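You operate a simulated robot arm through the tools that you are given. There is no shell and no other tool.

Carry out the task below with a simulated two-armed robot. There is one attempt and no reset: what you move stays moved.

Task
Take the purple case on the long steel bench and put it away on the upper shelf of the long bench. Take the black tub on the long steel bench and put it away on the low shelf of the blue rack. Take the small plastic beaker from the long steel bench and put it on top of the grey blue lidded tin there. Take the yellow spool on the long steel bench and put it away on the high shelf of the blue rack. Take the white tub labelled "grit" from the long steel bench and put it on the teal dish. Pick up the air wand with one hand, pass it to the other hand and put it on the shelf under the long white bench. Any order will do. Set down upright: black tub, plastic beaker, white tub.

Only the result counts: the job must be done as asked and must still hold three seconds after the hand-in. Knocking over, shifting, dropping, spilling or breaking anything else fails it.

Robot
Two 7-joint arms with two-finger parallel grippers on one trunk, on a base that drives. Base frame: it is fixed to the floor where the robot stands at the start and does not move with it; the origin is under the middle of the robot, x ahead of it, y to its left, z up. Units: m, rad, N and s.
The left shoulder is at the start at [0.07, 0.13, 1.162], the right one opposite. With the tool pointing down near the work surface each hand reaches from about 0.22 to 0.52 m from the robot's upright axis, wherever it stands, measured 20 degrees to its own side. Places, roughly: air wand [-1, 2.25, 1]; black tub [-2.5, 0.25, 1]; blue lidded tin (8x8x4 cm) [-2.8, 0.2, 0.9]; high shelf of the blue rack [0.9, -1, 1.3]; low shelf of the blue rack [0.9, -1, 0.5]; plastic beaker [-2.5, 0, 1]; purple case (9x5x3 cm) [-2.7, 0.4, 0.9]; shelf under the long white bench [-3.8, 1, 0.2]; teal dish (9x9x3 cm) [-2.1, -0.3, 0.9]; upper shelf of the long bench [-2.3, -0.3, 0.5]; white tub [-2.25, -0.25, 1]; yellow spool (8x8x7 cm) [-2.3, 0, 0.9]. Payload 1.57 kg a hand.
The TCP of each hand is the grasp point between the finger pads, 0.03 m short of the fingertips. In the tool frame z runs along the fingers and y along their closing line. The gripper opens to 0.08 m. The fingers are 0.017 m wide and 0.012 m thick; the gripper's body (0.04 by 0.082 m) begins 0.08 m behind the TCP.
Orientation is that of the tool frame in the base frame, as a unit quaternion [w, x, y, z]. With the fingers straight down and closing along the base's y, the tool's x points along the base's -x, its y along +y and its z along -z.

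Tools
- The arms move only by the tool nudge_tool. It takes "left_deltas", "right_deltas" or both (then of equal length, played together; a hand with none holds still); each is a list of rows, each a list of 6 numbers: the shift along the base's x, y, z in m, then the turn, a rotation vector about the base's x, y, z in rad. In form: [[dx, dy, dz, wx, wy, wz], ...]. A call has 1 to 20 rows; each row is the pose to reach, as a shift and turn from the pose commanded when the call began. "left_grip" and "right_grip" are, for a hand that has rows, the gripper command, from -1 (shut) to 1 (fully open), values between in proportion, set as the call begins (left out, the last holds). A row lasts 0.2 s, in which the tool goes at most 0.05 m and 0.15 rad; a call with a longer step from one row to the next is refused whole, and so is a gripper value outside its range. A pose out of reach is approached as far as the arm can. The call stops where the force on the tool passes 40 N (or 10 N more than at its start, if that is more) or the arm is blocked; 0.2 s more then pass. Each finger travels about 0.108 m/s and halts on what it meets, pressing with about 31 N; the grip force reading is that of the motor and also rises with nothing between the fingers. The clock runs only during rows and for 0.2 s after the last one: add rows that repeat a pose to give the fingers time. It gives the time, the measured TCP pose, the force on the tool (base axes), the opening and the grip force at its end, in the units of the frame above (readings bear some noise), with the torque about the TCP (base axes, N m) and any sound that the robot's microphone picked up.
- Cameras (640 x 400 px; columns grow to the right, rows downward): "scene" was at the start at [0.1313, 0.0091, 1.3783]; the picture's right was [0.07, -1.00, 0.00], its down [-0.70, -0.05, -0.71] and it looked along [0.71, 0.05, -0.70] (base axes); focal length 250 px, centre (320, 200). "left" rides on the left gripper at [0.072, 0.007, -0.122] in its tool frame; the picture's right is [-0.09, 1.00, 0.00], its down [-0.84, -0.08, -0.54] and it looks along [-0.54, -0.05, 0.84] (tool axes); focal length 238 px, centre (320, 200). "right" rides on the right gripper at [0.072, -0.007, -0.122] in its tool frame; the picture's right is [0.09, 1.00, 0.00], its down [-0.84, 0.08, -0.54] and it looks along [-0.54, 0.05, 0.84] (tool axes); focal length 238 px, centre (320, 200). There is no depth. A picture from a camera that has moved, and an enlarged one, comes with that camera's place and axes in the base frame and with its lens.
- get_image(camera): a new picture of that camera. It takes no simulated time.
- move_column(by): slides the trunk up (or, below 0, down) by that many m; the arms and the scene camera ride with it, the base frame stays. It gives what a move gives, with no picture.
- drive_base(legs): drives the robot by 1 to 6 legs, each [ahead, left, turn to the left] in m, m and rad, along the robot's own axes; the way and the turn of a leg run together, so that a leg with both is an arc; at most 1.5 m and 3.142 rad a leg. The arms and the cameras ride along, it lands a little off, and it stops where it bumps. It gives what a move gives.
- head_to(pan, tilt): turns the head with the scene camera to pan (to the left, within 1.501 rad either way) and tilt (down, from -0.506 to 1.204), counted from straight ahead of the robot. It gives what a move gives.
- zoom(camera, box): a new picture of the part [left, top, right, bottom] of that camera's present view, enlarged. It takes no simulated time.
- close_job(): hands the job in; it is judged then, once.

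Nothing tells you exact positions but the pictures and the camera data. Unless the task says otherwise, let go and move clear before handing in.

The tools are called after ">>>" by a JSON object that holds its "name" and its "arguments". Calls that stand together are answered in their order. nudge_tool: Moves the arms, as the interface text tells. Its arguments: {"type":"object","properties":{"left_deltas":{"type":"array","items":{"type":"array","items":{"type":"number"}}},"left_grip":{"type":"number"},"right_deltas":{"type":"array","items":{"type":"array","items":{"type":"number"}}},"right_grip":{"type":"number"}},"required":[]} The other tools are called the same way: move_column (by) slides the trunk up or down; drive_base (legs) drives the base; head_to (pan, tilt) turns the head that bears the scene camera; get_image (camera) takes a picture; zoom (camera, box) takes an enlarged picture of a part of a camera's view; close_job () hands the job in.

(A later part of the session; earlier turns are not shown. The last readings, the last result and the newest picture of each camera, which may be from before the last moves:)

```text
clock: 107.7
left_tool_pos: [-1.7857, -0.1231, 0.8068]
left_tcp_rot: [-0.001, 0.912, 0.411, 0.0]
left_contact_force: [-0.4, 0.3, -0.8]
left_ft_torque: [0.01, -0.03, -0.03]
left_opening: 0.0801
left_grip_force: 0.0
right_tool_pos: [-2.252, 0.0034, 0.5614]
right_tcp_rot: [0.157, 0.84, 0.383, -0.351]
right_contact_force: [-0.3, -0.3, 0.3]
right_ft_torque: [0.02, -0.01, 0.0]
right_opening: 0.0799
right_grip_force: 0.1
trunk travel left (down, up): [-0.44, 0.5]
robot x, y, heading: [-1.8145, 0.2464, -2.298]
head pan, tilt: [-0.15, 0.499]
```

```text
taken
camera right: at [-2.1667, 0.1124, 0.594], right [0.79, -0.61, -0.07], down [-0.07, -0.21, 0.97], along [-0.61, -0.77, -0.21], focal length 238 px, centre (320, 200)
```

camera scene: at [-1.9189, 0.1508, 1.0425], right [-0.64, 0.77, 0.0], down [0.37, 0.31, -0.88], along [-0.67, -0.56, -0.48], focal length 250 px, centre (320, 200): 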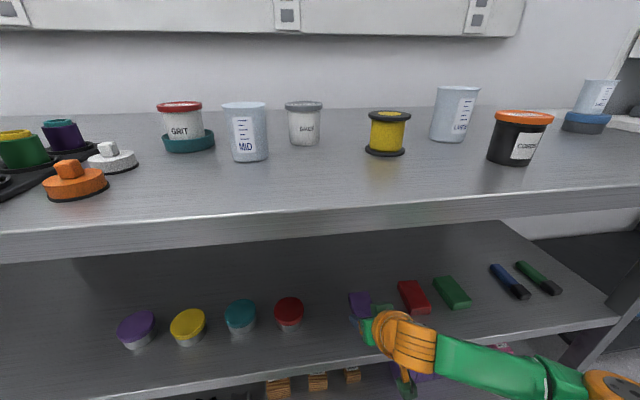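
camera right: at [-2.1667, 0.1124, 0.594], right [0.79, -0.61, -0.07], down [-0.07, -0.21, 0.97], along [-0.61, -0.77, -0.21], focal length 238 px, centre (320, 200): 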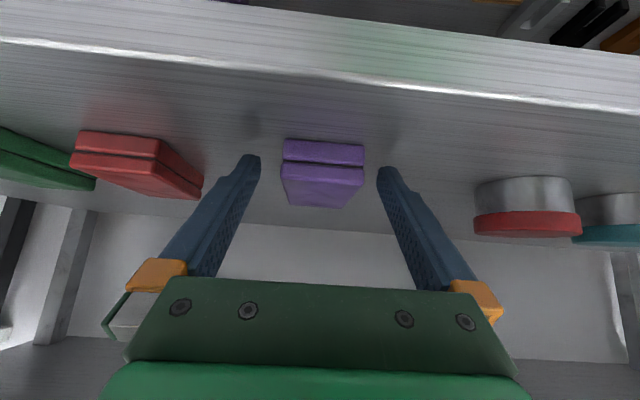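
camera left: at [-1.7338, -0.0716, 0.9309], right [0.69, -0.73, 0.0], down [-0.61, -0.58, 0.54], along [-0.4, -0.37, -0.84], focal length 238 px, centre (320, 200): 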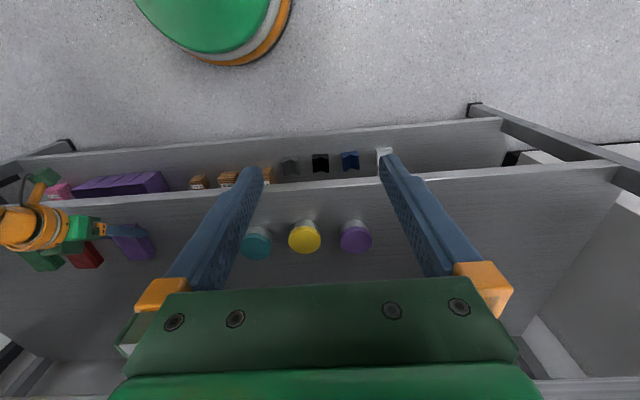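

The case is on the shelf. Retreating up and back, then backing the base away.

>>> {"name": "nudge_tool", "arguments": {"right_deltas": [[0.0165, 0.0188, 0.02, 0, 0, 0], [0.0331, 0.0375, 0.04, 0, 0, 0], [0.05, 0.056, 0.06, 0, 0, 0]]}}

>>> {"name": "drive_base", "arguments": {"legs": [[-0.3, 0, 0]]}}

>>> {"name": "get_image", "arguments": {"camera": "right"}}

>>> {"name": "get_image", "arguments": {"camera": "scene"}}

```text
clock: 108.5
left_tool_pos: [-1.787, -0.1214, 0.8071]
left_tcp_rot: [-0.001, 0.911, 0.413, -0.001]
left_contact_force: [-0.3, -0.2, -0.3]
left_ft_torque: [0.0, 0.0, 0.01]
left_opening: 0.0797
left_grip_force: 0.0
right_tool_pos: [-2.201, 0.0604, 0.6195]
right_tcp_rot: [0.155, 0.84, 0.383, -0.351]
right_contact_force: [0.0, -0.7, 0.7]
right_ft_torque: [0.0, -0.02, -0.01]
right_opening: 0.0799
right_grip_force: 0.1
trunk travel left (down, up): [-0.44, 0.5]
robot x, y, heading: [-1.8126, 0.2437, -2.297]
head pan, tilt: [-0.15, 0.499]
```

```text
clock: 110.5
left_tool_pos: [-1.5901, 0.101, 0.8072]
left_tcp_rot: [0.0, 0.912, 0.41, 0.0]
left_contact_force: [-0.6, 0.3, 0.1]
left_ft_torque: [-0.01, 0.01, -0.01]
left_opening: 0.0801
left_grip_force: 0.0
right_tool_pos: [-2.003, 0.2864, 0.6196]
right_tcp_rot: [0.156, 0.841, 0.381, -0.352]
right_contact_force: [-0.1, 0.1, -0.2]
right_ft_torque: [0.01, -0.04, -0.01]
right_opening: 0.0802
right_grip_force: 0.0
trunk travel left (down, up): [-0.44, 0.5]
robot x, y, heading: [-1.6164, 0.4672, -2.298]
head pan, tilt: [-0.15, 0.499]
```

```text
taken
camera right: at [-1.9171, 0.3932, 0.654], right [0.79, -0.61, -0.07], down [-0.07, -0.21, 0.97], along [-0.61, -0.76, -0.21], focal length 238 px, centre (320, 200)
```

right: 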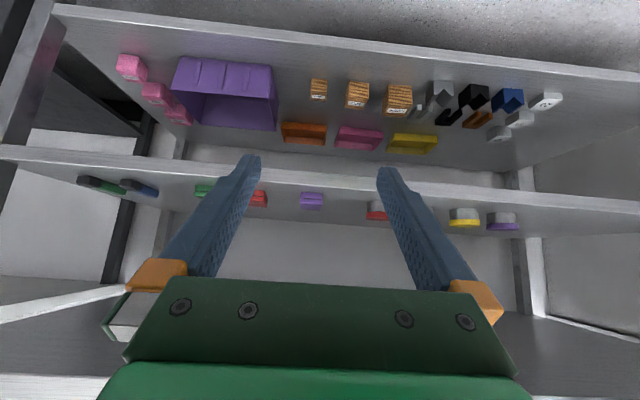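

```text
taken
camera scene: at [-1.7202, 0.3758, 1.0426], right [-0.64, 0.77, 0.0], down [0.37, 0.31, -0.88], along [-0.68, -0.56, -0.48], focal length 250 px, centre (320, 200)
```

scene: 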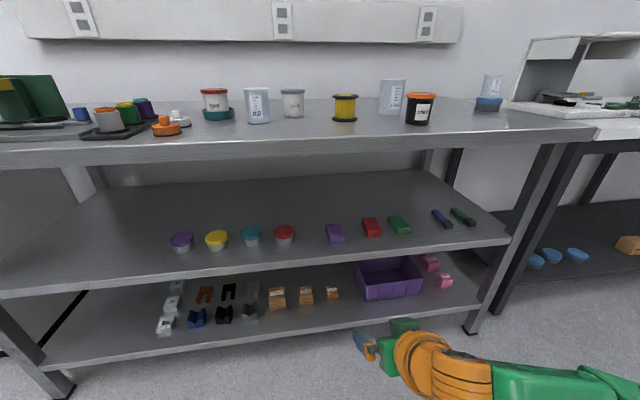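

The purple case lies neatly beside the red one. Next the black tub: I'll raise the trunk, shift right and drive in so the tilted right hand is in front of it.

>>> {"name": "move_column", "arguments": {"by": 0.4}}

>>> {"name": "drive_base", "arguments": {"legs": [[0, -0.23, 0.004], [0.29, 0, 0]]}}

>>> {"name": "head_to", "arguments": {"pan": 0.0, "tilt": 0.8}}

>>> {"name": "get_image", "arguments": {"camera": "right"}}

>>> {"name": "get_image", "arguments": {"camera": "scene"}}

```text
clock: 114.3
left_tool_pos: [-1.5889, 0.1027, 1.2078]
left_tcp_rot: [0.0, 0.912, 0.41, 0.0]
left_contact_force: [-0.8, -0.2, -0.8]
left_ft_torque: [-0.01, -0.02, 0.03]
left_opening: 0.0801
left_grip_force: 0.0
right_tool_pos: [-2.0031, 0.2868, 1.0195]
right_tcp_rot: [0.155, 0.841, 0.381, -0.351]
right_contact_force: [-0.3, -0.2, -0.6]
right_ft_torque: [0.02, 0.02, 0.0]
right_opening: 0.0799
right_grip_force: 0.0
trunk travel left (down, up): [-0.84, 0.1]
robot x, y, heading: [-1.6156, 0.4699, -2.3]
head pan, tilt: [-0.15, 0.499]
```

```text
clock: 117.7
left_tool_pos: [-1.9508, 0.0467, 1.2075]
left_tcp_rot: [0.0, 0.911, 0.413, -0.002]
left_contact_force: [-0.2, 1.4, -0.2]
left_ft_torque: [0.0, 0.02, 0.04]
left_opening: 0.0801
left_grip_force: 0.0
right_tool_pos: [-2.3652, 0.2275, 1.0203]
right_tcp_rot: [0.156, 0.84, 0.383, -0.351]
right_contact_force: [-0.1, 0.4, 0.4]
right_ft_torque: [0.03, -0.01, -0.02]
right_opening: 0.0798
right_grip_force: 0.1
trunk travel left (down, up): [-0.84, 0.1]
robot x, y, heading: [-1.9789, 0.4129, -2.295]
head pan, tilt: [-0.15, 0.499]
```

```text
clock: 118.5
left_tool_pos: [-1.952, 0.0441, 1.208]
left_tcp_rot: [0.0, 0.911, 0.413, 0.0]
left_contact_force: [0.2, -0.4, -0.3]
left_ft_torque: [0.0, 0.04, 0.02]
left_opening: 0.0803
left_grip_force: 0.0
right_tool_pos: [-2.3669, 0.2249, 1.019]
right_tcp_rot: [0.156, 0.841, 0.383, -0.35]
right_contact_force: [-0.1, 0.3, -0.6]
right_ft_torque: [-0.03, 0.03, -0.02]
right_opening: 0.08
right_grip_force: 0.1
trunk travel left (down, up): [-0.84, 0.1]
robot x, y, heading: [-1.9811, 0.4127, -2.293]
head pan, tilt: [0.0, 0.799]
```

```text
taken
camera right: at [-2.2813, 0.3334, 1.0538], right [0.79, -0.6, -0.07], down [-0.07, -0.21, 0.97], along [-0.6, -0.77, -0.21], focal length 238 px, centre (320, 200)
```

right: 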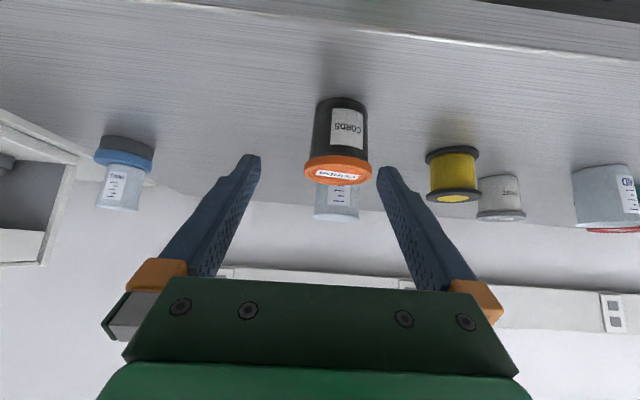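

```text
taken
camera scene: at [-2.0682, 0.315, 1.4166], right [-0.75, 0.66, 0.0], down [0.47, 0.54, -0.7], along [-0.46, -0.52, -0.72], focal length 250 px, centre (320, 200)
```

scene: 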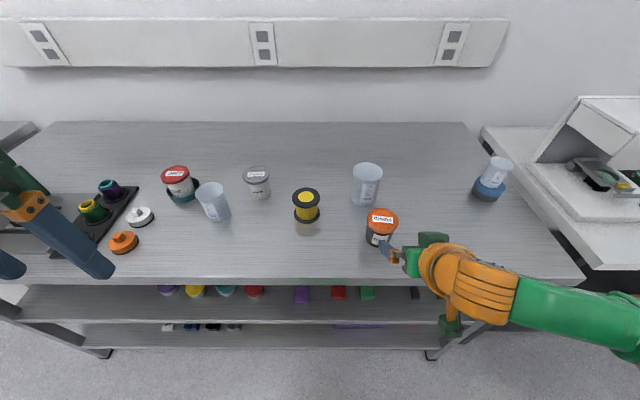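

The black tub's axis is at about f 1.50, u 1.907. I'll line the hand up laterally on the approach line and check.

>>> {"name": "nudge_tool", "arguments": {"right_deltas": [[-0.0027, -0.0296, -0.0066, 0, 0, 0], [-0.0027, -0.0296, -0.0066, 0, 0, 0]]}}

>>> {"name": "get_image", "arguments": {"camera": "right"}}

>>> {"name": "zoom", "arguments": {"camera": "right", "box": [220, 80, 420, 205]}}

```text
clock: 119.1
left_tool_pos: [-1.9515, 0.0442, 1.2069]
left_tcp_rot: [0.0, 0.911, 0.413, 0.0]
left_contact_force: [0.7, 0.6, -0.4]
left_ft_torque: [0.02, 0.0, 0.0]
left_opening: 0.0799
left_grip_force: 0.0
right_tool_pos: [-2.3686, 0.1957, 1.014]
right_tcp_rot: [0.156, 0.84, 0.384, -0.35]
right_contact_force: [-0.5, 0.5, 0.6]
right_ft_torque: [0.03, 0.0, 0.02]
right_opening: 0.0801
right_grip_force: 0.0
trunk travel left (down, up): [-0.84, 0.1]
robot x, y, heading: [-1.9801, 0.4083, -2.3]
head pan, tilt: [0.0, 0.799]
```

```text
taken
camera right: at [-2.2835, 0.3043, 1.048], right [0.79, -0.6, -0.07], down [-0.07, -0.21, 0.97], along [-0.6, -0.77, -0.21], focal length 238 px, centre (320, 200)
```

right: 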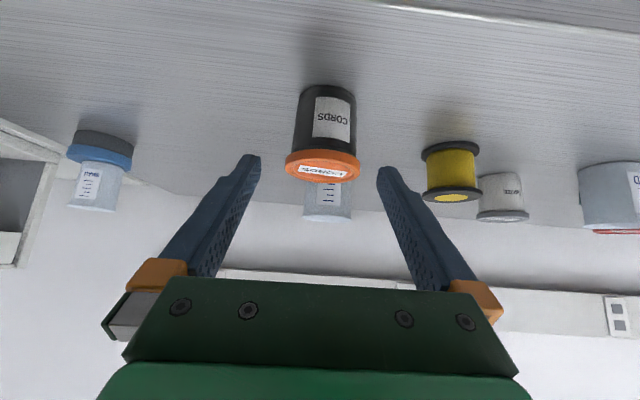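

```text
3.20 times, centred on (320, 142) of right
camera zoom: at [-2.2835, 0.3043, 1.048], right [0.79, -0.6, -0.07], down [-0.07, -0.21, 0.97], along [-0.6, -0.77, -0.21], focal length 763 px, centre (320, 384)
```

zoom: 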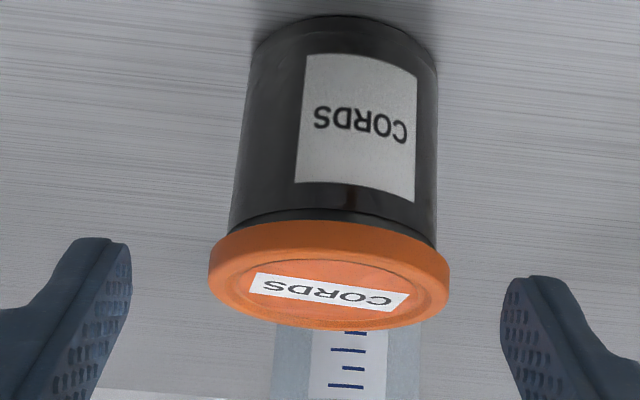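

Lateral offset is only about 2 mm. Sliding in along the tilted direction to the tub's mid-height.

>>> {"name": "nudge_tool", "arguments": {"right_deltas": [[-0.0162, -0.0194, -0.027, 0, 0, 0], [-0.0325, -0.0389, -0.054, 0, 0, 0], [-0.0487, -0.0583, -0.08, 0, 0, 0]]}}

>>> {"name": "get_image", "arguments": {"camera": "right"}}

>>> {"name": "zoom", "arguments": {"camera": "scene", "box": [300, 170, 500, 295]}}

```text
clock: 119.9
left_tool_pos: [-1.9512, 0.0434, 1.2087]
left_tcp_rot: [-0.001, 0.911, 0.413, 0.0]
left_contact_force: [0.0, -0.2, -0.4]
left_ft_torque: [0.02, -0.03, 0.0]
left_opening: 0.0801
left_grip_force: 0.0
right_tool_pos: [-2.4194, 0.1375, 0.9313]
right_tcp_rot: [0.157, 0.84, 0.385, -0.35]
right_contact_force: [-0.2, 0.3, 0.2]
right_ft_torque: [0.01, 0.01, 0.02]
right_opening: 0.0802
right_grip_force: 0.0
trunk travel left (down, up): [-0.84, 0.1]
robot x, y, heading: [-1.9807, 0.4102, -2.29]
head pan, tilt: [0.0, 0.799]
```

```text
taken
camera right: at [-2.335, 0.2455, 0.9655], right [0.79, -0.6, -0.07], down [-0.07, -0.21, 0.97], along [-0.6, -0.77, -0.21], focal length 238 px, centre (320, 200)
```

right: 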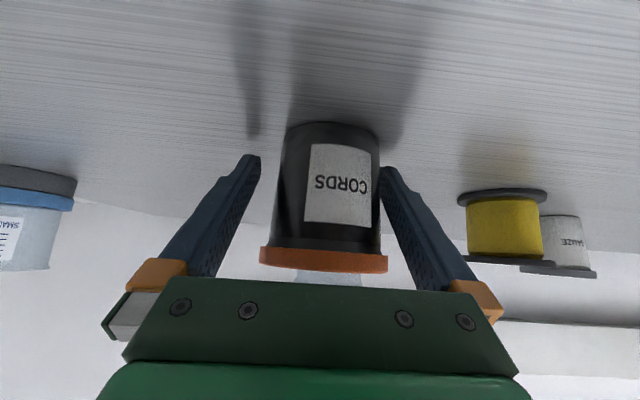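

```text
3.20 times, centred on (400, 232) of scene
camera zoom: at [-2.0684, 0.3148, 1.4165], right [-0.75, 0.66, 0.0], down [0.47, 0.54, -0.7], along [-0.46, -0.52, -0.72], focal length 799 px, centre (64, 96)
```

zoom: 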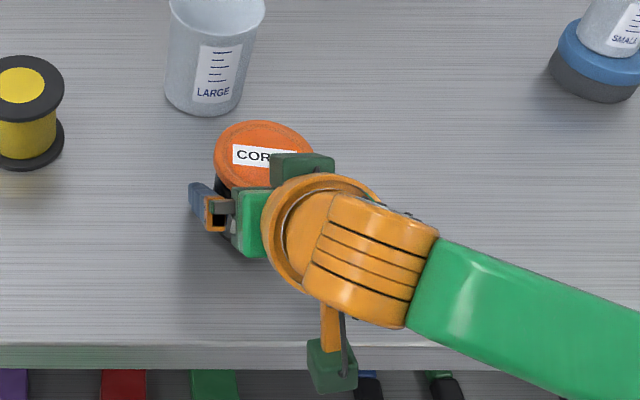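

The tub is between the fingers, centred within ~2 mm. Closing the right gripper.

>>> {"name": "nudge_tool", "arguments": {"right_deltas": [[0.0011, -0.001, 0, 0, 0, 0], [0.0011, -0.001, 0, 0, 0, 0], [0.0011, -0.001, 0, 0, 0, 0], [0.0011, -0.001, 0, 0, 0, 0]], "right_grip": -1}}

>>> {"name": "nudge_tool", "arguments": {"right_deltas": [[0, 0, 0.02, 0, 0, 0], [0, 0, 0.04, 0, 0, 0]]}}

>>> {"name": "get_image", "arguments": {"camera": "right"}}

>>> {"name": "zoom", "arguments": {"camera": "scene", "box": [300, 170, 500, 295]}}

```text
clock: 120.9
left_tool_pos: [-1.9514, 0.0445, 1.2081]
left_tcp_rot: [0.0, 0.911, 0.413, -0.001]
left_contact_force: [0.1, 0.4, -0.1]
left_ft_torque: [0.02, 0.01, -0.04]
left_opening: 0.0794
left_grip_force: 0.1
right_tool_pos: [-2.4187, 0.1388, 0.9314]
right_tcp_rot: [0.157, 0.84, 0.384, -0.35]
right_contact_force: [0.3, -0.6, 0.7]
right_ft_torque: [0.0, 0.0, 0.02]
right_opening: 0.0621
right_grip_force: 31.2
trunk travel left (down, up): [-0.84, 0.1]
robot x, y, heading: [-1.9811, 0.4092, -2.297]
head pan, tilt: [0.0, 0.799]
```

```text
clock: 121.5
left_tool_pos: [-1.9517, 0.0447, 1.2079]
left_tcp_rot: [0.001, 0.911, 0.413, 0.0]
left_contact_force: [0.5, 0.4, -0.1]
left_ft_torque: [-0.03, -0.01, -0.02]
left_opening: 0.08
left_grip_force: 0.1
right_tool_pos: [-2.4181, 0.1388, 0.971]
right_tcp_rot: [0.156, 0.84, 0.383, -0.351]
right_contact_force: [0.3, 0.1, -0.1]
right_ft_torque: [0.01, 0.02, 0.01]
right_opening: 0.0618
right_grip_force: 31.1
trunk travel left (down, up): [-0.84, 0.1]
robot x, y, heading: [-1.9795, 0.4078, -2.289]
head pan, tilt: [0.0, 0.799]
```

```text
taken
camera right: at [-2.3326, 0.2468, 1.0067], right [0.79, -0.61, -0.07], down [-0.07, -0.21, 0.97], along [-0.61, -0.77, -0.21], focal length 238 px, centre (320, 200)
```

right: 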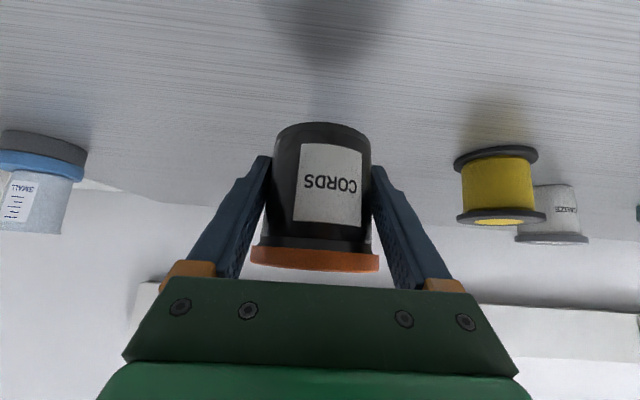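

```text
3.20 times, centred on (400, 232) of scene
camera zoom: at [-2.0677, 0.3154, 1.4166], right [-0.75, 0.66, 0.0], down [0.47, 0.54, -0.7], along [-0.46, -0.52, -0.72], focal length 799 px, centre (64, 96)
```

zoom: 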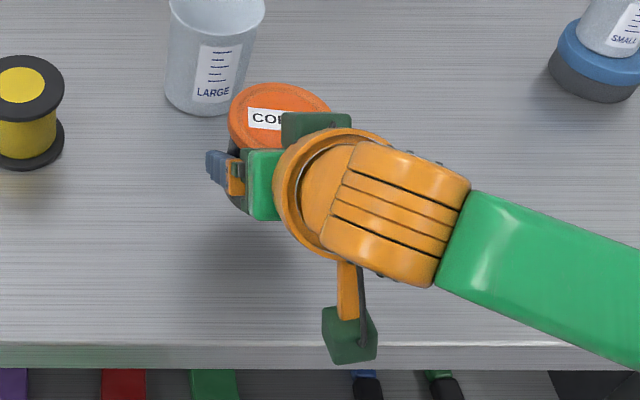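

The tub is held upright. I'll back off, raise and retract the right hand with the tub, and tilt the left hand 45° for the spool.

>>> {"name": "nudge_tool", "arguments": {"right_deltas": [[0, 0, 0.04, 0, 0, 0], [0, 0, 0.08, 0, 0, 0], [0.01, 0.011, 0.11, 0, 0, 0]]}}

>>> {"name": "drive_base", "arguments": {"legs": [[-0.15, 0, 0]]}}

>>> {"name": "nudge_tool", "arguments": {"left_deltas": [[-0.02, -0.005, -0.01, -0.1125, 0.0992, 0], [-0.045, -0.015, -0.02, -0.225, 0.1983, 0], [-0.07, -0.03, -0.035, -0.3377, 0.2975, 0], [-0.095, -0.045, -0.05, -0.45, 0.3967, 0], [-0.12, -0.06, -0.065, -0.54, 0.476, 0], [-0.145, -0.075, -0.08, -0.589, 0.519, 0], [-0.17, -0.09, -0.095, -0.589, 0.519, 0], [-0.19, -0.1, -0.11, -0.589, 0.519, 0]], "right_deltas": [[0.01, 0.011, 0, 0, 0, 0], [0.02, 0.022, 0, 0, 0, 0], [0.03, 0.034, 0, 0, 0, 0], [0.04, 0.045, 0, 0, 0, 0], [0.05, 0.056, 0, 0, 0, 0], [0.06, 0.068, 0, 0, 0, 0], [0.06, 0.068, 0, 0, 0, 0], [0.06, 0.068, 0, 0, 0, 0]]}}

>>> {"name": "get_image", "arguments": {"camera": "scene"}}

>>> {"name": "get_image", "arguments": {"camera": "left"}}

```text
clock: 122.3
left_tool_pos: [-1.9505, 0.0445, 1.2076]
left_tcp_rot: [0.0, 0.911, 0.413, 0.001]
left_contact_force: [0.8, 0.4, -0.1]
left_ft_torque: [-0.04, -0.01, 0.01]
left_opening: 0.0799
left_grip_force: 0.1
right_tool_pos: [-2.4069, 0.151, 1.0821]
right_tcp_rot: [0.157, 0.84, 0.384, -0.35]
right_contact_force: [-0.3, 0.4, 0.4]
right_ft_torque: [0.01, 0.01, -0.02]
right_opening: 0.0618
right_grip_force: 30.7
trunk travel left (down, up): [-0.84, 0.1]
robot x, y, heading: [-1.9818, 0.411, -2.293]
head pan, tilt: [0.0, 0.799]
```

```text
clock: 123.6
left_tool_pos: [-1.8536, 0.1557, 1.2071]
left_tcp_rot: [-0.001, 0.91, 0.414, 0.002]
left_contact_force: [0.4, 0.1, 0.4]
left_ft_torque: [-0.01, -0.01, 0.04]
left_opening: 0.0798
left_grip_force: 0.1
right_tool_pos: [-2.3097, 0.2596, 1.0806]
right_tcp_rot: [0.155, 0.841, 0.385, -0.348]
right_contact_force: [-0.3, -0.5, -2.0]
right_ft_torque: [0.02, 0.0, 0.02]
right_opening: 0.0619
right_grip_force: 30.9
trunk travel left (down, up): [-0.84, 0.1]
robot x, y, heading: [-1.878, 0.5228, -2.29]
head pan, tilt: [0.0, 0.799]
```

```text
clock: 125.4
left_tool_pos: [-2.0436, 0.0554, 1.0974]
left_tcp_rot: [0.156, 0.842, 0.382, -0.348]
left_contact_force: [-0.7, 0.2, -0.4]
left_ft_torque: [0.0, -0.02, -0.04]
left_opening: 0.0801
left_grip_force: 0.1
right_tool_pos: [-2.2488, 0.3299, 1.0826]
right_tcp_rot: [0.156, 0.84, 0.384, -0.35]
right_contact_force: [-0.5, -1.6, -0.9]
right_ft_torque: [-0.01, -0.01, 0.01]
right_opening: 0.0621
right_grip_force: 31.1
trunk travel left (down, up): [-0.84, 0.1]
robot x, y, heading: [-1.8804, 0.5242, -2.293]
head pan, tilt: [0.0, 0.799]
```

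```text
taken
camera scene: at [-1.9702, 0.427, 1.4164], right [-0.75, 0.66, 0.0], down [0.47, 0.54, -0.7], along [-0.46, -0.52, -0.72], focal length 250 px, centre (320, 200)
```

scene: 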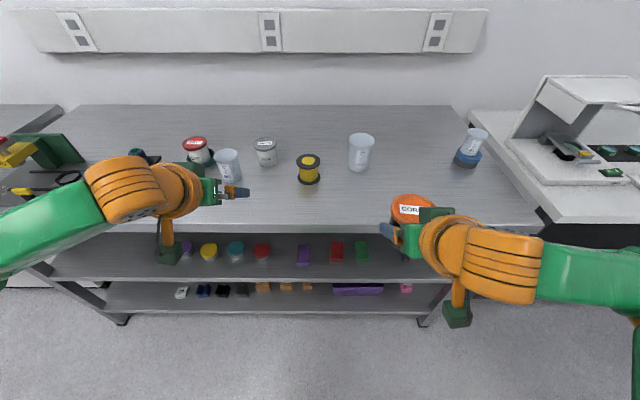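

```text
taken
camera left: at [-1.9494, 0.1546, 1.1347], right [0.71, -0.71, 0.06], down [-0.19, -0.11, 0.98], along [-0.68, -0.7, -0.21], focal length 238 px, centre (320, 200)
```

left: 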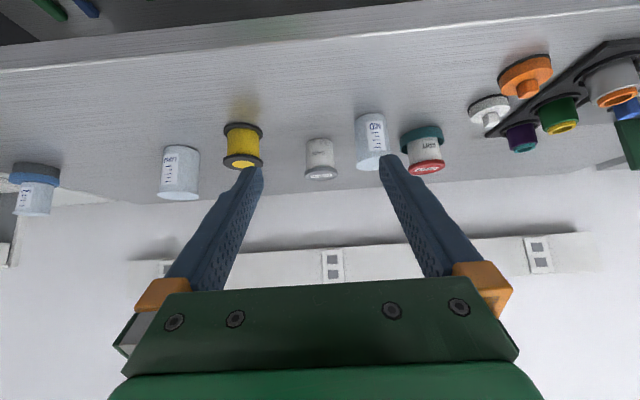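

Both hands are tilted; the spool is at about f 1.581, u 1.725. I'll strafe right 0.155 m and drive forward 0.21 m so the left hand is in front of and above it.

>>> {"name": "drive_base", "arguments": {"legs": [[0, -0.155, 0], [0.2, 0, 0]]}}

>>> {"name": "get_image", "arguments": {"camera": "left"}}

>>> {"name": "get_image", "arguments": {"camera": "scene"}}

```text
clock: 128.0
left_tool_pos: [-2.2927, 0.0054, 1.0989]
left_tcp_rot: [0.156, 0.841, 0.381, -0.35]
left_contact_force: [-0.1, 0.4, 0.3]
left_ft_torque: [-0.05, 0.02, 0.03]
left_opening: 0.0802
left_grip_force: 0.1
right_tool_pos: [-2.4979, 0.2806, 1.0837]
right_tcp_rot: [0.156, 0.84, 0.383, -0.35]
right_contact_force: [0.4, -0.2, -0.1]
right_ft_torque: [0.0, 0.01, 0.01]
right_opening: 0.062
right_grip_force: 31.2
trunk travel left (down, up): [-0.84, 0.1]
robot x, y, heading: [-2.1326, 0.4723, -2.292]
head pan, tilt: [0.0, 0.799]
```

```text
taken
camera left: at [-2.1979, 0.1043, 1.1362], right [0.7, -0.71, 0.06], down [-0.19, -0.11, 0.98], along [-0.68, -0.7, -0.21], focal length 238 px, centre (320, 200)
```

left: 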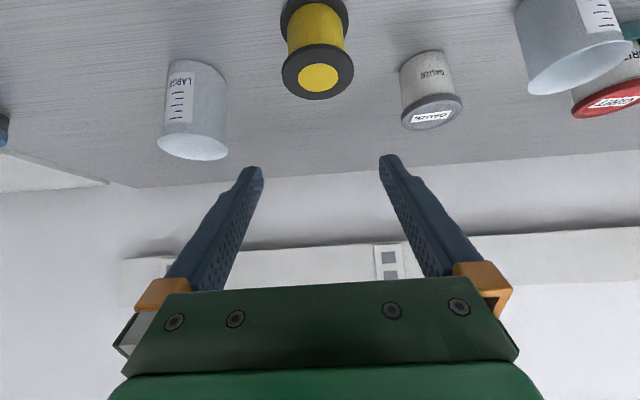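

```text
taken
camera scene: at [-2.2175, 0.3774, 1.4169], right [-0.75, 0.66, 0.0], down [0.47, 0.54, -0.7], along [-0.46, -0.52, -0.72], focal length 250 px, centre (320, 200)
```

scene: 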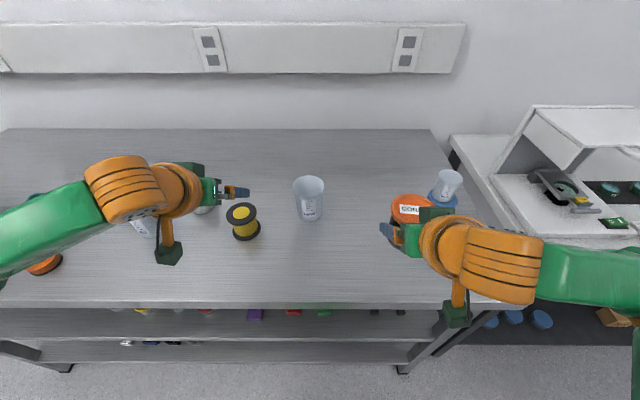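

The spool's flange is about 7 cm wide, leaving 5 mm each side; lateral offset is only 2 mm. Moving down in front of it, onto the approach line.

>>> {"name": "nudge_tool", "arguments": {"left_deltas": [[0.0079, 0.0075, -0.04, 0, 0, 0], [0.0158, 0.0149, -0.079, 0, 0, 0]]}}

>>> {"name": "get_image", "arguments": {"camera": "left"}}

>>> {"name": "zoom", "arguments": {"camera": "left", "box": [220, 60, 420, 185]}}

```text
clock: 128.6
left_tool_pos: [-2.2766, 0.0168, 1.0183]
left_tcp_rot: [0.156, 0.841, 0.381, -0.35]
left_contact_force: [0.1, 0.2, 0.0]
left_ft_torque: [-0.01, 0.03, -0.01]
left_opening: 0.08
left_grip_force: 0.1
right_tool_pos: [-2.4991, 0.2781, 1.0832]
right_tcp_rot: [0.155, 0.84, 0.383, -0.351]
right_contact_force: [0.5, -1.1, -0.2]
right_ft_torque: [0.01, 0.03, -0.02]
right_opening: 0.0618
right_grip_force: 31.2
trunk travel left (down, up): [-0.84, 0.1]
robot x, y, heading: [-2.1318, 0.4697, -2.292]
head pan, tilt: [0.0, 0.799]
```

```text
taken
camera left: at [-2.1824, 0.1169, 1.0553], right [0.71, -0.71, 0.06], down [-0.19, -0.11, 0.98], along [-0.68, -0.7, -0.21], focal length 238 px, centre (320, 200)
```

left: 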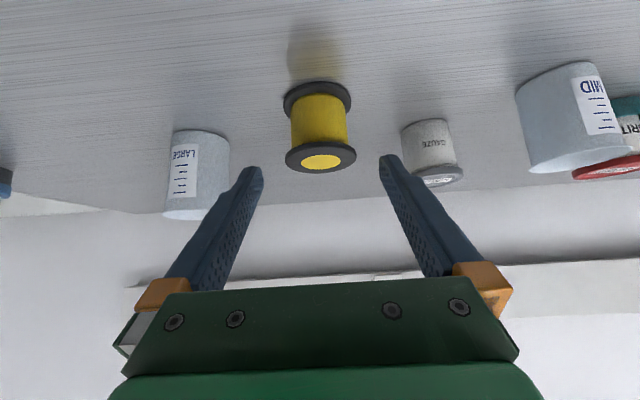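

```text
3.20 times, centred on (320, 122) of left
camera zoom: at [-2.1824, 0.1169, 1.0553], right [0.71, -0.71, 0.06], down [-0.19, -0.11, 0.98], along [-0.68, -0.7, -0.21], focal length 763 px, centre (320, 448)
```

zoom: 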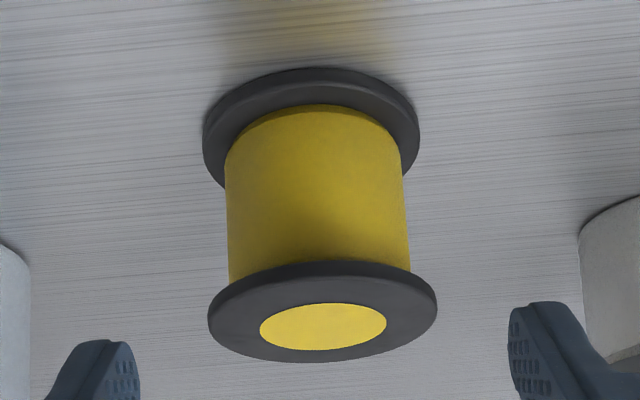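

Centred. Sliding in along the tilted line to the spool's mid-height.

>>> {"name": "nudge_tool", "arguments": {"left_deltas": [[-0.0193, -0.0219, -0.028, 0, 0, 0], [-0.0386, -0.0438, -0.056, 0, 0, 0], [-0.0578, -0.0657, -0.083, 0, 0, 0]]}}

>>> {"name": "get_image", "arguments": {"camera": "left"}}

>>> {"name": "zoom", "arguments": {"camera": "scene", "box": [100, 130, 340, 280]}}

```text
clock: 129.4
left_tool_pos: [-2.3381, -0.0478, 0.9344]
left_tcp_rot: [0.157, 0.842, 0.381, -0.349]
left_contact_force: [-0.2, 0.4, -0.2]
left_ft_torque: [0.03, -0.01, 0.0]
left_opening: 0.08
left_grip_force: 0.2
right_tool_pos: [-2.5007, 0.2776, 1.0819]
right_tcp_rot: [0.156, 0.84, 0.384, -0.349]
right_contact_force: [0.5, 0.1, -0.7]
right_ft_torque: [0.01, -0.01, 0.03]
right_opening: 0.0618
right_grip_force: 31.2
trunk travel left (down, up): [-0.84, 0.1]
robot x, y, heading: [-2.1361, 0.4696, -2.288]
head pan, tilt: [0.0, 0.799]
```

```text
taken
camera left: at [-2.2442, 0.0508, 0.9722], right [0.7, -0.71, 0.06], down [-0.19, -0.11, 0.97], along [-0.68, -0.7, -0.21], focal length 238 px, centre (320, 200)
```

left: 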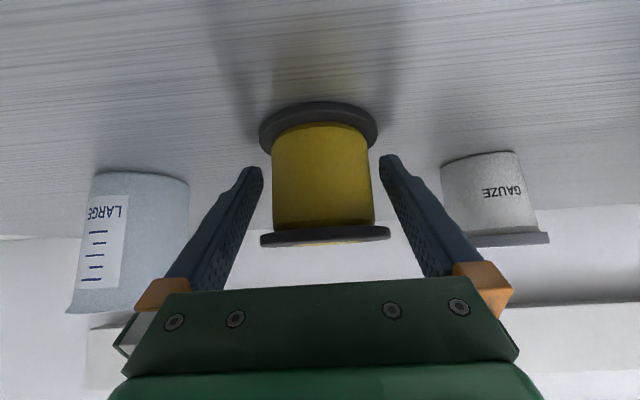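

```text
2.67 times, centred on (220, 205) of scene
camera zoom: at [-2.2216, 0.3742, 1.4164], right [-0.75, 0.66, 0.0], down [0.47, 0.54, -0.7], along [-0.46, -0.52, -0.72], focal length 666 px, centre (587, 187)
```

zoom: 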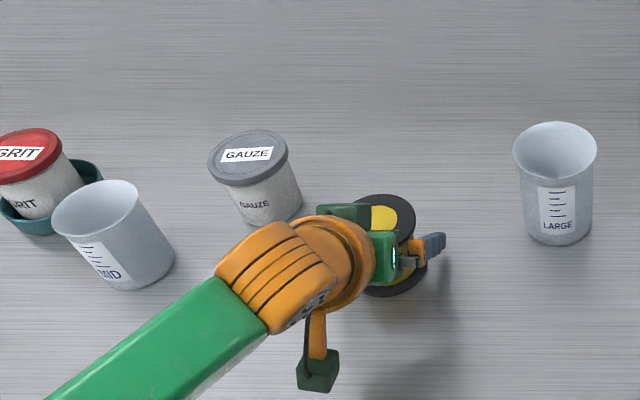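

The spool's core is between the fingers. Closing the left gripper and lifting.

>>> {"name": "nudge_tool", "arguments": {"left_deltas": [[0, 0, 0, 0, 0, 0], [0, 0, 0, 0, 0, 0], [0, 0, 0, 0, 0, 0], [0, 0, 0, 0, 0, 0]], "left_grip": -1}}

>>> {"name": "nudge_tool", "arguments": {"left_deltas": [[0, 0, 0.02, 0, 0, 0], [0, 0, 0.04, 0, 0, 0]]}}

>>> {"name": "get_image", "arguments": {"camera": "left"}}

>>> {"name": "zoom", "arguments": {"camera": "scene", "box": [100, 130, 340, 280]}}

```text
clock: 130.4
left_tool_pos: [-2.3378, -0.0488, 0.934]
left_tcp_rot: [0.156, 0.842, 0.381, -0.349]
left_contact_force: [0.0, 0.4, 0.2]
left_ft_torque: [-0.01, 0.0, -0.04]
left_opening: 0.0566
left_grip_force: 30.8
right_tool_pos: [-2.5012, 0.2769, 1.0817]
right_tcp_rot: [0.156, 0.841, 0.383, -0.35]
right_contact_force: [-0.2, 0.5, -0.9]
right_ft_torque: [0.0, 0.03, -0.03]
right_opening: 0.062
right_grip_force: 31.0
trunk travel left (down, up): [-0.84, 0.1]
robot x, y, heading: [-2.1339, 0.4709, -2.291]
head pan, tilt: [0.0, 0.799]
```

```text
clock: 131.0
left_tool_pos: [-2.3378, -0.0485, 0.9756]
left_tcp_rot: [0.156, 0.842, 0.381, -0.349]
left_contact_force: [1.2, 0.7, -1.4]
left_ft_torque: [-0.02, -0.05, 0.01]
left_opening: 0.0565
left_grip_force: 31.1
right_tool_pos: [-2.5006, 0.2773, 1.0822]
right_tcp_rot: [0.156, 0.84, 0.384, -0.35]
right_contact_force: [-0.5, 0.8, -1.4]
right_ft_torque: [0.04, 0.03, 0.02]
right_opening: 0.0618
right_grip_force: 31.4
trunk travel left (down, up): [-0.84, 0.1]
robot x, y, heading: [-2.1312, 0.4695, -2.297]
head pan, tilt: [0.0, 0.799]
```

```text
taken
camera left: at [-2.2429, 0.0508, 1.013], right [0.71, -0.71, 0.06], down [-0.19, -0.11, 0.97], along [-0.68, -0.7, -0.21], focal length 238 px, centre (320, 200)
```

left: 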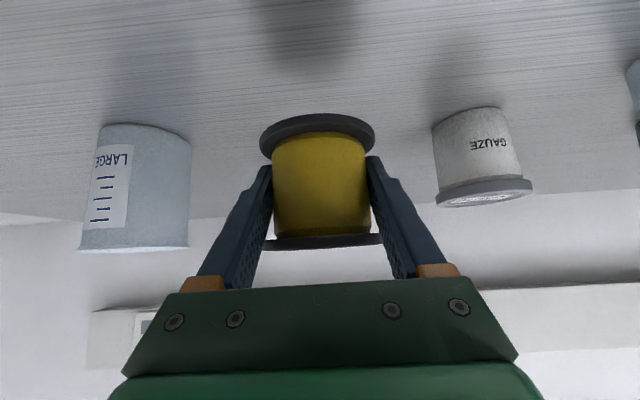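

```text
2.67 times, centred on (220, 205) of scene
camera zoom: at [-2.2205, 0.3744, 1.4165], right [-0.75, 0.66, 0.0], down [0.47, 0.54, -0.7], along [-0.46, -0.52, -0.72], focal length 666 px, centre (587, 187)
```

zoom: 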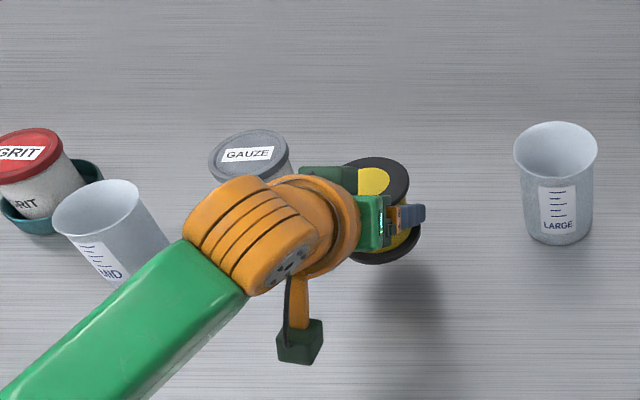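

The spool is held. I'll lift it well clear, then back away from the bench and turn toward the blue rack.

>>> {"name": "nudge_tool", "arguments": {"left_deltas": [[0.005, 0.006, 0.04, 0, 0, 0], [0.01, 0.012, 0.08, 0, 0, 0], [0.03, 0.034, 0.11, 0, 0, 0], [0.055, 0.062, 0.11, 0, 0, 0]]}}

>>> {"name": "drive_base", "arguments": {"legs": [[-0.8, 0, 0]]}}

>>> {"name": "get_image", "arguments": {"camera": "scene"}}

```text
clock: 132.0
left_tool_pos: [-2.2817, 0.0152, 1.0861]
left_tcp_rot: [0.155, 0.842, 0.38, -0.35]
left_contact_force: [0.8, -1.0, -1.5]
left_ft_torque: [0.0, 0.01, -0.01]
left_opening: 0.0568
left_grip_force: 31.0
right_tool_pos: [-2.4996, 0.277, 1.0837]
right_tcp_rot: [0.155, 0.84, 0.384, -0.35]
right_contact_force: [0.1, 0.9, -0.6]
right_ft_torque: [0.01, -0.01, 0.04]
right_opening: 0.0619
right_grip_force: 30.8
trunk travel left (down, up): [-0.84, 0.1]
robot x, y, heading: [-2.1345, 0.4699, -2.296]
head pan, tilt: [0.0, 0.799]
```

```text
clock: 136.3
left_tool_pos: [-1.7484, 0.6184, 1.084]
left_tcp_rot: [0.159, 0.839, 0.389, -0.347]
left_contact_force: [0.2, 1.2, -3.0]
left_ft_torque: [0.01, -0.01, 0.01]
left_opening: 0.056
left_grip_force: 30.9
right_tool_pos: [-1.9717, 0.8782, 1.083]
right_tcp_rot: [0.159, 0.837, 0.391, -0.348]
right_contact_force: [0.1, 1.1, -0.1]
right_ft_torque: [0.03, -0.03, -0.02]
right_opening: 0.0619
right_grip_force: 30.8
trunk travel left (down, up): [-0.84, 0.1]
robot x, y, heading: [-1.6104, 1.0801, -2.276]
head pan, tilt: [0.0, 0.799]
```

```text
taken
camera scene: at [-1.6933, 0.9797, 1.4164], right [-0.76, 0.65, 0.0], down [0.47, 0.55, -0.7], along [-0.45, -0.53, -0.72], focal length 250 px, centre (320, 200)
```

scene: 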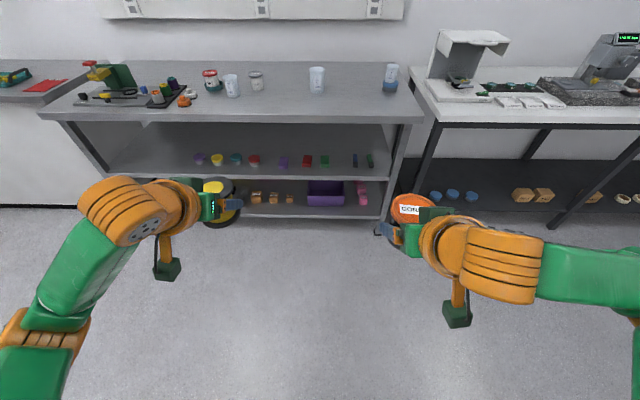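

The bench is in order and I can see the long white bench further right. Turning left to face the rack and driving toward it.

>>> {"name": "drive_base", "arguments": {"legs": [[0, 0, 1.554], [1.5, 0, 0], [0.7, 0, 0]]}}

>>> {"name": "head_to", "arguments": {"pan": 0.0, "tilt": 0.5}}

>>> {"name": "get_image", "arguments": {"camera": "scene"}}

```text
clock: 150.9
left_tool_pos: [0.4253, -0.621, 1.0852]
left_tcp_rot: [0.354, 0.344, 0.858, -0.144]
left_contact_force: [-0.2, -0.6, -1.5]
left_ft_torque: [0.01, 0.02, -0.01]
left_opening: 0.0563
left_grip_force: 31.2
right_tool_pos: [0.1521, -0.8274, 1.0833]
right_tcp_rot: [0.355, 0.342, 0.858, -0.145]
right_contact_force: [0.0, 0.5, -0.6]
right_ft_torque: [-0.02, -0.02, -0.02]
right_opening: 0.0619
right_grip_force: 31.3
trunk travel left (down, up): [-0.84, 0.1]
robot x, y, heading: [-0.0233, -0.4513, -0.768]
head pan, tilt: [0.0, 0.799]
```

```text
clock: 151.7
left_tool_pos: [0.4271, -0.622, 1.0841]
left_tcp_rot: [0.353, 0.345, 0.858, -0.144]
left_contact_force: [-0.9, -0.2, -2.3]
left_ft_torque: [-0.01, 0.0, -0.05]
left_opening: 0.0565
left_grip_force: 30.9
right_tool_pos: [0.154, -0.828, 1.0823]
right_tcp_rot: [0.354, 0.341, 0.858, -0.145]
right_contact_force: [0.8, 0.9, -0.7]
right_ft_torque: [-0.01, -0.01, -0.01]
right_opening: 0.0618
right_grip_force: 31.1
trunk travel left (down, up): [-0.84, 0.1]
robot x, y, heading: [-0.0242, -0.4519, -0.768]
head pan, tilt: [0.0, 0.499]
```

```text
taken
camera scene: at [0.079, -0.5473, 1.4423], right [-0.69, -0.72, 0.0], down [-0.35, 0.33, -0.88], along [0.63, -0.61, -0.48], focal length 250 px, centre (320, 200)
```

scene: 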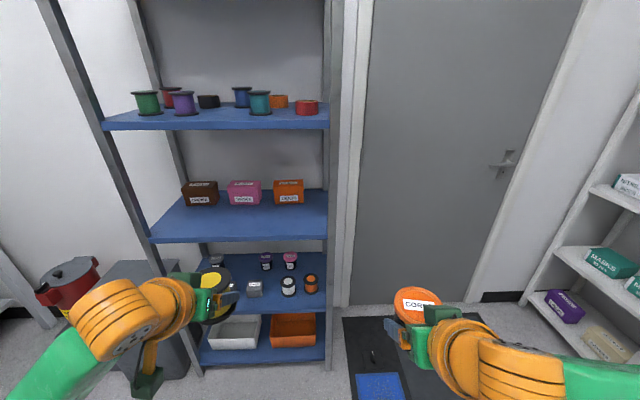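

I'm in front of the blue rack. Zooming in on the high shelf and the low shelf.

>>> {"name": "zoom", "arguments": {"camera": "scene", "box": [90, 60, 350, 222]}}

>>> {"name": "zoom", "arguments": {"camera": "scene", "box": [170, 215, 350, 327]}}

```text
2.46 times, centred on (220, 141) of scene
camera zoom: at [0.079, -0.5473, 1.4423], right [-0.69, -0.72, 0.0], down [-0.35, 0.33, -0.88], along [0.63, -0.61, -0.48], focal length 615 px, centre (566, 345)
```

zoom: 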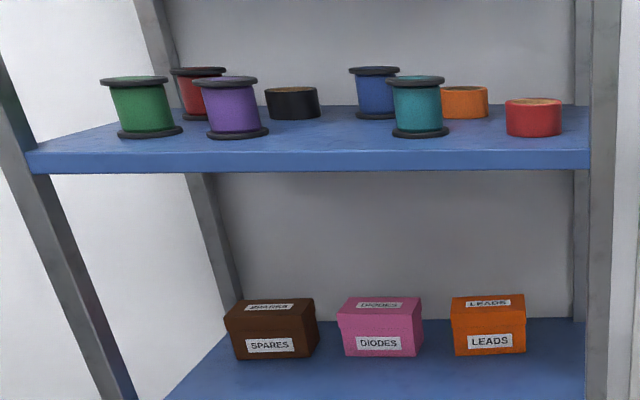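

```text
3.56 times, centred on (260, 271) of scene
camera zoom: at [0.079, -0.5473, 1.4423], right [-0.69, -0.72, 0.0], down [-0.35, 0.33, -0.88], along [0.63, -0.61, -0.48], focal length 888 px, centre (533, -52)
```

zoom: 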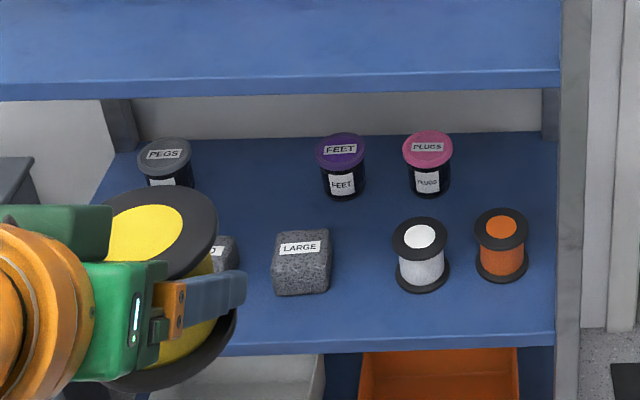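

The high shelf has a free gap between the purple and teal spools; the low shelf holds other tubs. I'll square up to the rack, shift left, raise the trunk, lift the spool high and pull the right hand back.

>>> {"name": "drive_base", "arguments": {"legs": [[0, 0, 0.046], [0, 0.075, 0]]}}

>>> {"name": "move_column", "arguments": {"by": 0.1}}

>>> {"name": "nudge_tool", "arguments": {"left_deltas": [[0.005, -0.004, 0.04, 0, 0, 0], [0.01, -0.008, 0.08, 0, 0, 0], [0.02, -0.017, 0.12, 0, 0, 0], [0.03, -0.026, 0.16, 0, 0, 0], [0.04, -0.035, 0.2, 0, 0, 0], [0.05, -0.044, 0.23, 0, 0, 0]], "right_deltas": [[-0.008, 0.007, 0, 0, 0, 0], [-0.016, 0.014, 0, 0, 0, 0], [-0.024, 0.021, 0, 0, 0, 0], [-0.032, 0.028, 0, 0, 0, 0], [-0.04, 0.035, 0, 0, 0, 0], [-0.05, 0.044, 0, 0, 0, 0]]}}

>>> {"name": "get_image", "arguments": {"camera": "scene"}}

>>> {"name": "get_image", "arguments": {"camera": "left"}}

>>> {"name": "get_image", "arguments": {"camera": "right"}}

```text
clock: 153.1
left_tool_pos: [0.4773, -0.5502, 1.086]
left_tcp_rot: [0.357, 0.327, 0.865, -0.134]
left_contact_force: [-1.5, -0.8, -2.7]
left_ft_torque: [-0.01, -0.01, -0.01]
left_opening: 0.0563
left_grip_force: 30.8
right_tool_pos: [0.2145, -0.7675, 1.0816]
right_tcp_rot: [0.358, 0.325, 0.865, -0.135]
right_contact_force: [-0.1, -0.1, -0.7]
right_ft_torque: [0.0, -0.02, 0.02]
right_opening: 0.0619
right_grip_force: 31.0
trunk travel left (down, up): [-0.84, 0.1]
robot x, y, heading: [0.029, -0.3931, -0.722]
head pan, tilt: [0.0, 0.499]
```

```text
clock: 154.4
left_tool_pos: [0.4821, -0.5462, 1.1851]
left_tcp_rot: [0.357, 0.325, 0.865, -0.136]
left_contact_force: [0.6, 0.4, -2.0]
left_ft_torque: [-0.02, 0.0, -0.02]
left_opening: 0.0565
left_grip_force: 31.0
right_tool_pos: [0.2187, -0.7627, 1.1809]
right_tcp_rot: [0.357, 0.323, 0.866, -0.137]
right_contact_force: [-0.2, 0.7, -0.9]
right_ft_torque: [-0.02, 0.03, -0.03]
right_opening: 0.0621
right_grip_force: 30.8
trunk travel left (down, up): [-0.94, 0.0]
robot x, y, heading: [0.024, -0.3957, -0.718]
head pan, tilt: [0.0, 0.499]
```

```text
clock: 155.8
left_tool_pos: [0.5318, -0.5916, 1.4139]
left_tcp_rot: [0.358, 0.326, 0.864, -0.136]
left_contact_force: [0.4, 0.1, -2.5]
left_ft_torque: [0.0, -0.01, 0.0]
left_opening: 0.0566
left_grip_force: 31.0
right_tool_pos: [0.2217, -0.7526, 1.1932]
right_tcp_rot: [0.357, 0.324, 0.865, -0.137]
right_contact_force: [-0.5, 0.3, -0.4]
right_ft_torque: [0.01, 0.02, 0.0]
right_opening: 0.0619
right_grip_force: 31.3
right hand out of reach, approached as far as the arm can: row 1, 2, 3, 4, 5, 6
trunk travel left (down, up): [-0.94, 0.0]
robot x, y, heading: [0.0251, -0.3976, -0.72]
head pan, tilt: [0.0, 0.499]
```

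```text
taken
camera scene: at [0.1316, -0.4871, 1.5424], right [-0.66, -0.75, 0.0], down [-0.36, 0.32, -0.88], along [0.66, -0.58, -0.48], focal length 250 px, centre (320, 200)
```

scene: 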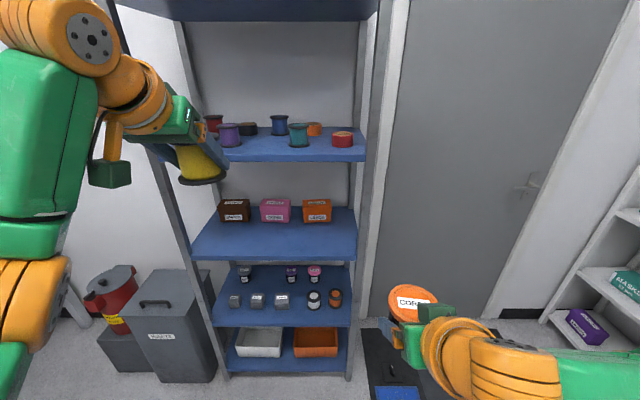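

```text
taken
camera left: at [0.4321, -0.4951, 1.4503], right [0.71, 0.7, 0.06], down [0.11, -0.19, 0.98], along [0.7, -0.68, -0.21], focal length 238 px, centre (320, 200)
```

left: 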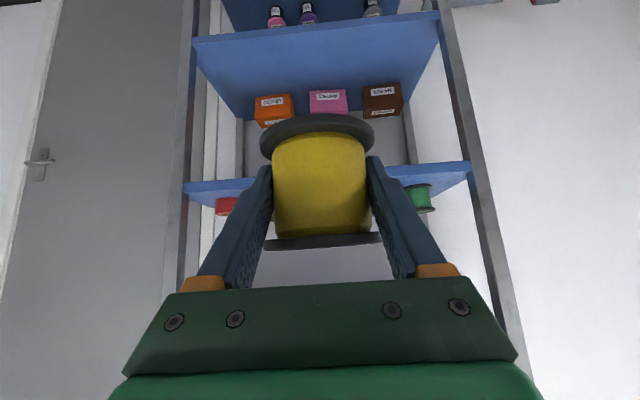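

```text
taken
camera right: at [0.1145, -0.6656, 1.2277], right [0.61, 0.79, -0.07], down [0.21, -0.07, 0.97], along [0.77, -0.61, -0.21], focal length 238 px, centre (320, 200)
```

right: 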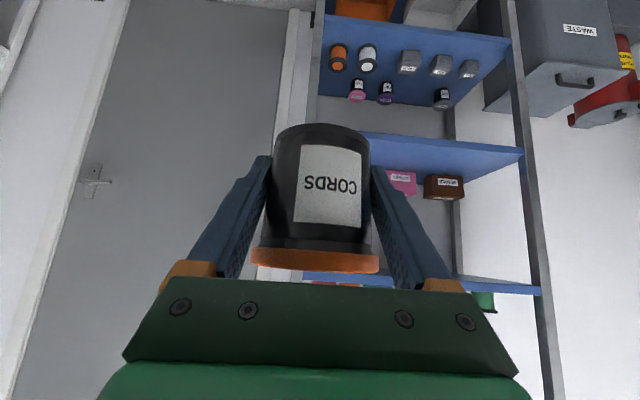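

I can see the rack clearly; there's another shelf at about 1.65 above. Zooming the left wrist view to locate the high shelf edge and the gap.

>>> {"name": "zoom", "arguments": {"camera": "left", "box": [160, 140, 500, 352]}}

>>> {"name": "zoom", "arguments": {"camera": "scene", "box": [180, 90, 400, 227]}}

>>> {"name": "zoom", "arguments": {"camera": "scene", "box": [190, 240, 380, 360]}}

```text
1.88 times, centred on (330, 246) of left
camera zoom: at [0.4321, -0.4951, 1.4503], right [0.71, 0.7, 0.06], down [0.11, -0.19, 0.98], along [0.7, -0.68, -0.21], focal length 449 px, centre (301, 113)
```

zoom: 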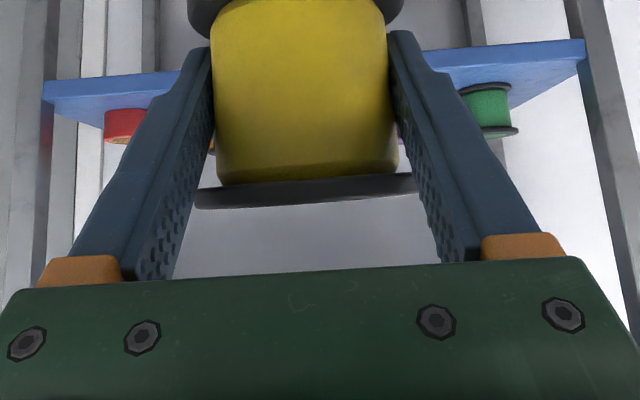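

```text
2.91 times, centred on (290, 158) of scene
camera zoom: at [0.1316, -0.4871, 1.5424], right [-0.66, -0.75, 0.0], down [-0.36, 0.32, -0.88], along [0.66, -0.58, -0.48], focal length 726 px, centre (407, 321)
```

zoom: 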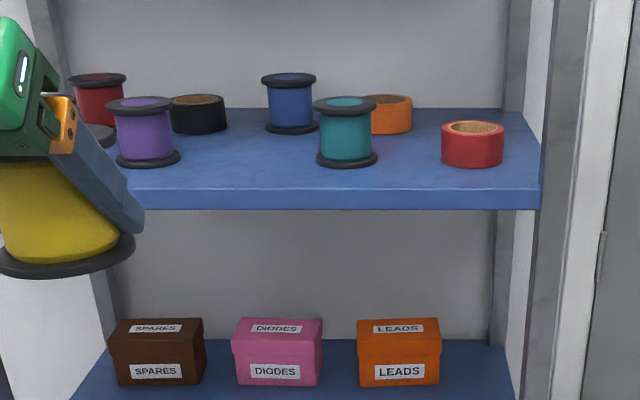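

```text
3.33 times, centred on (285, 300) of scene
camera zoom: at [0.1316, -0.4871, 1.5424], right [-0.66, -0.75, 0.0], down [-0.36, 0.32, -0.88], along [0.66, -0.58, -0.48], focal length 832 px, centre (437, -133)
```

zoom: 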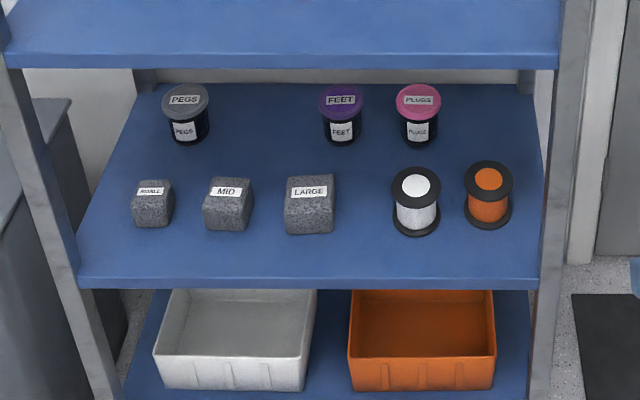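

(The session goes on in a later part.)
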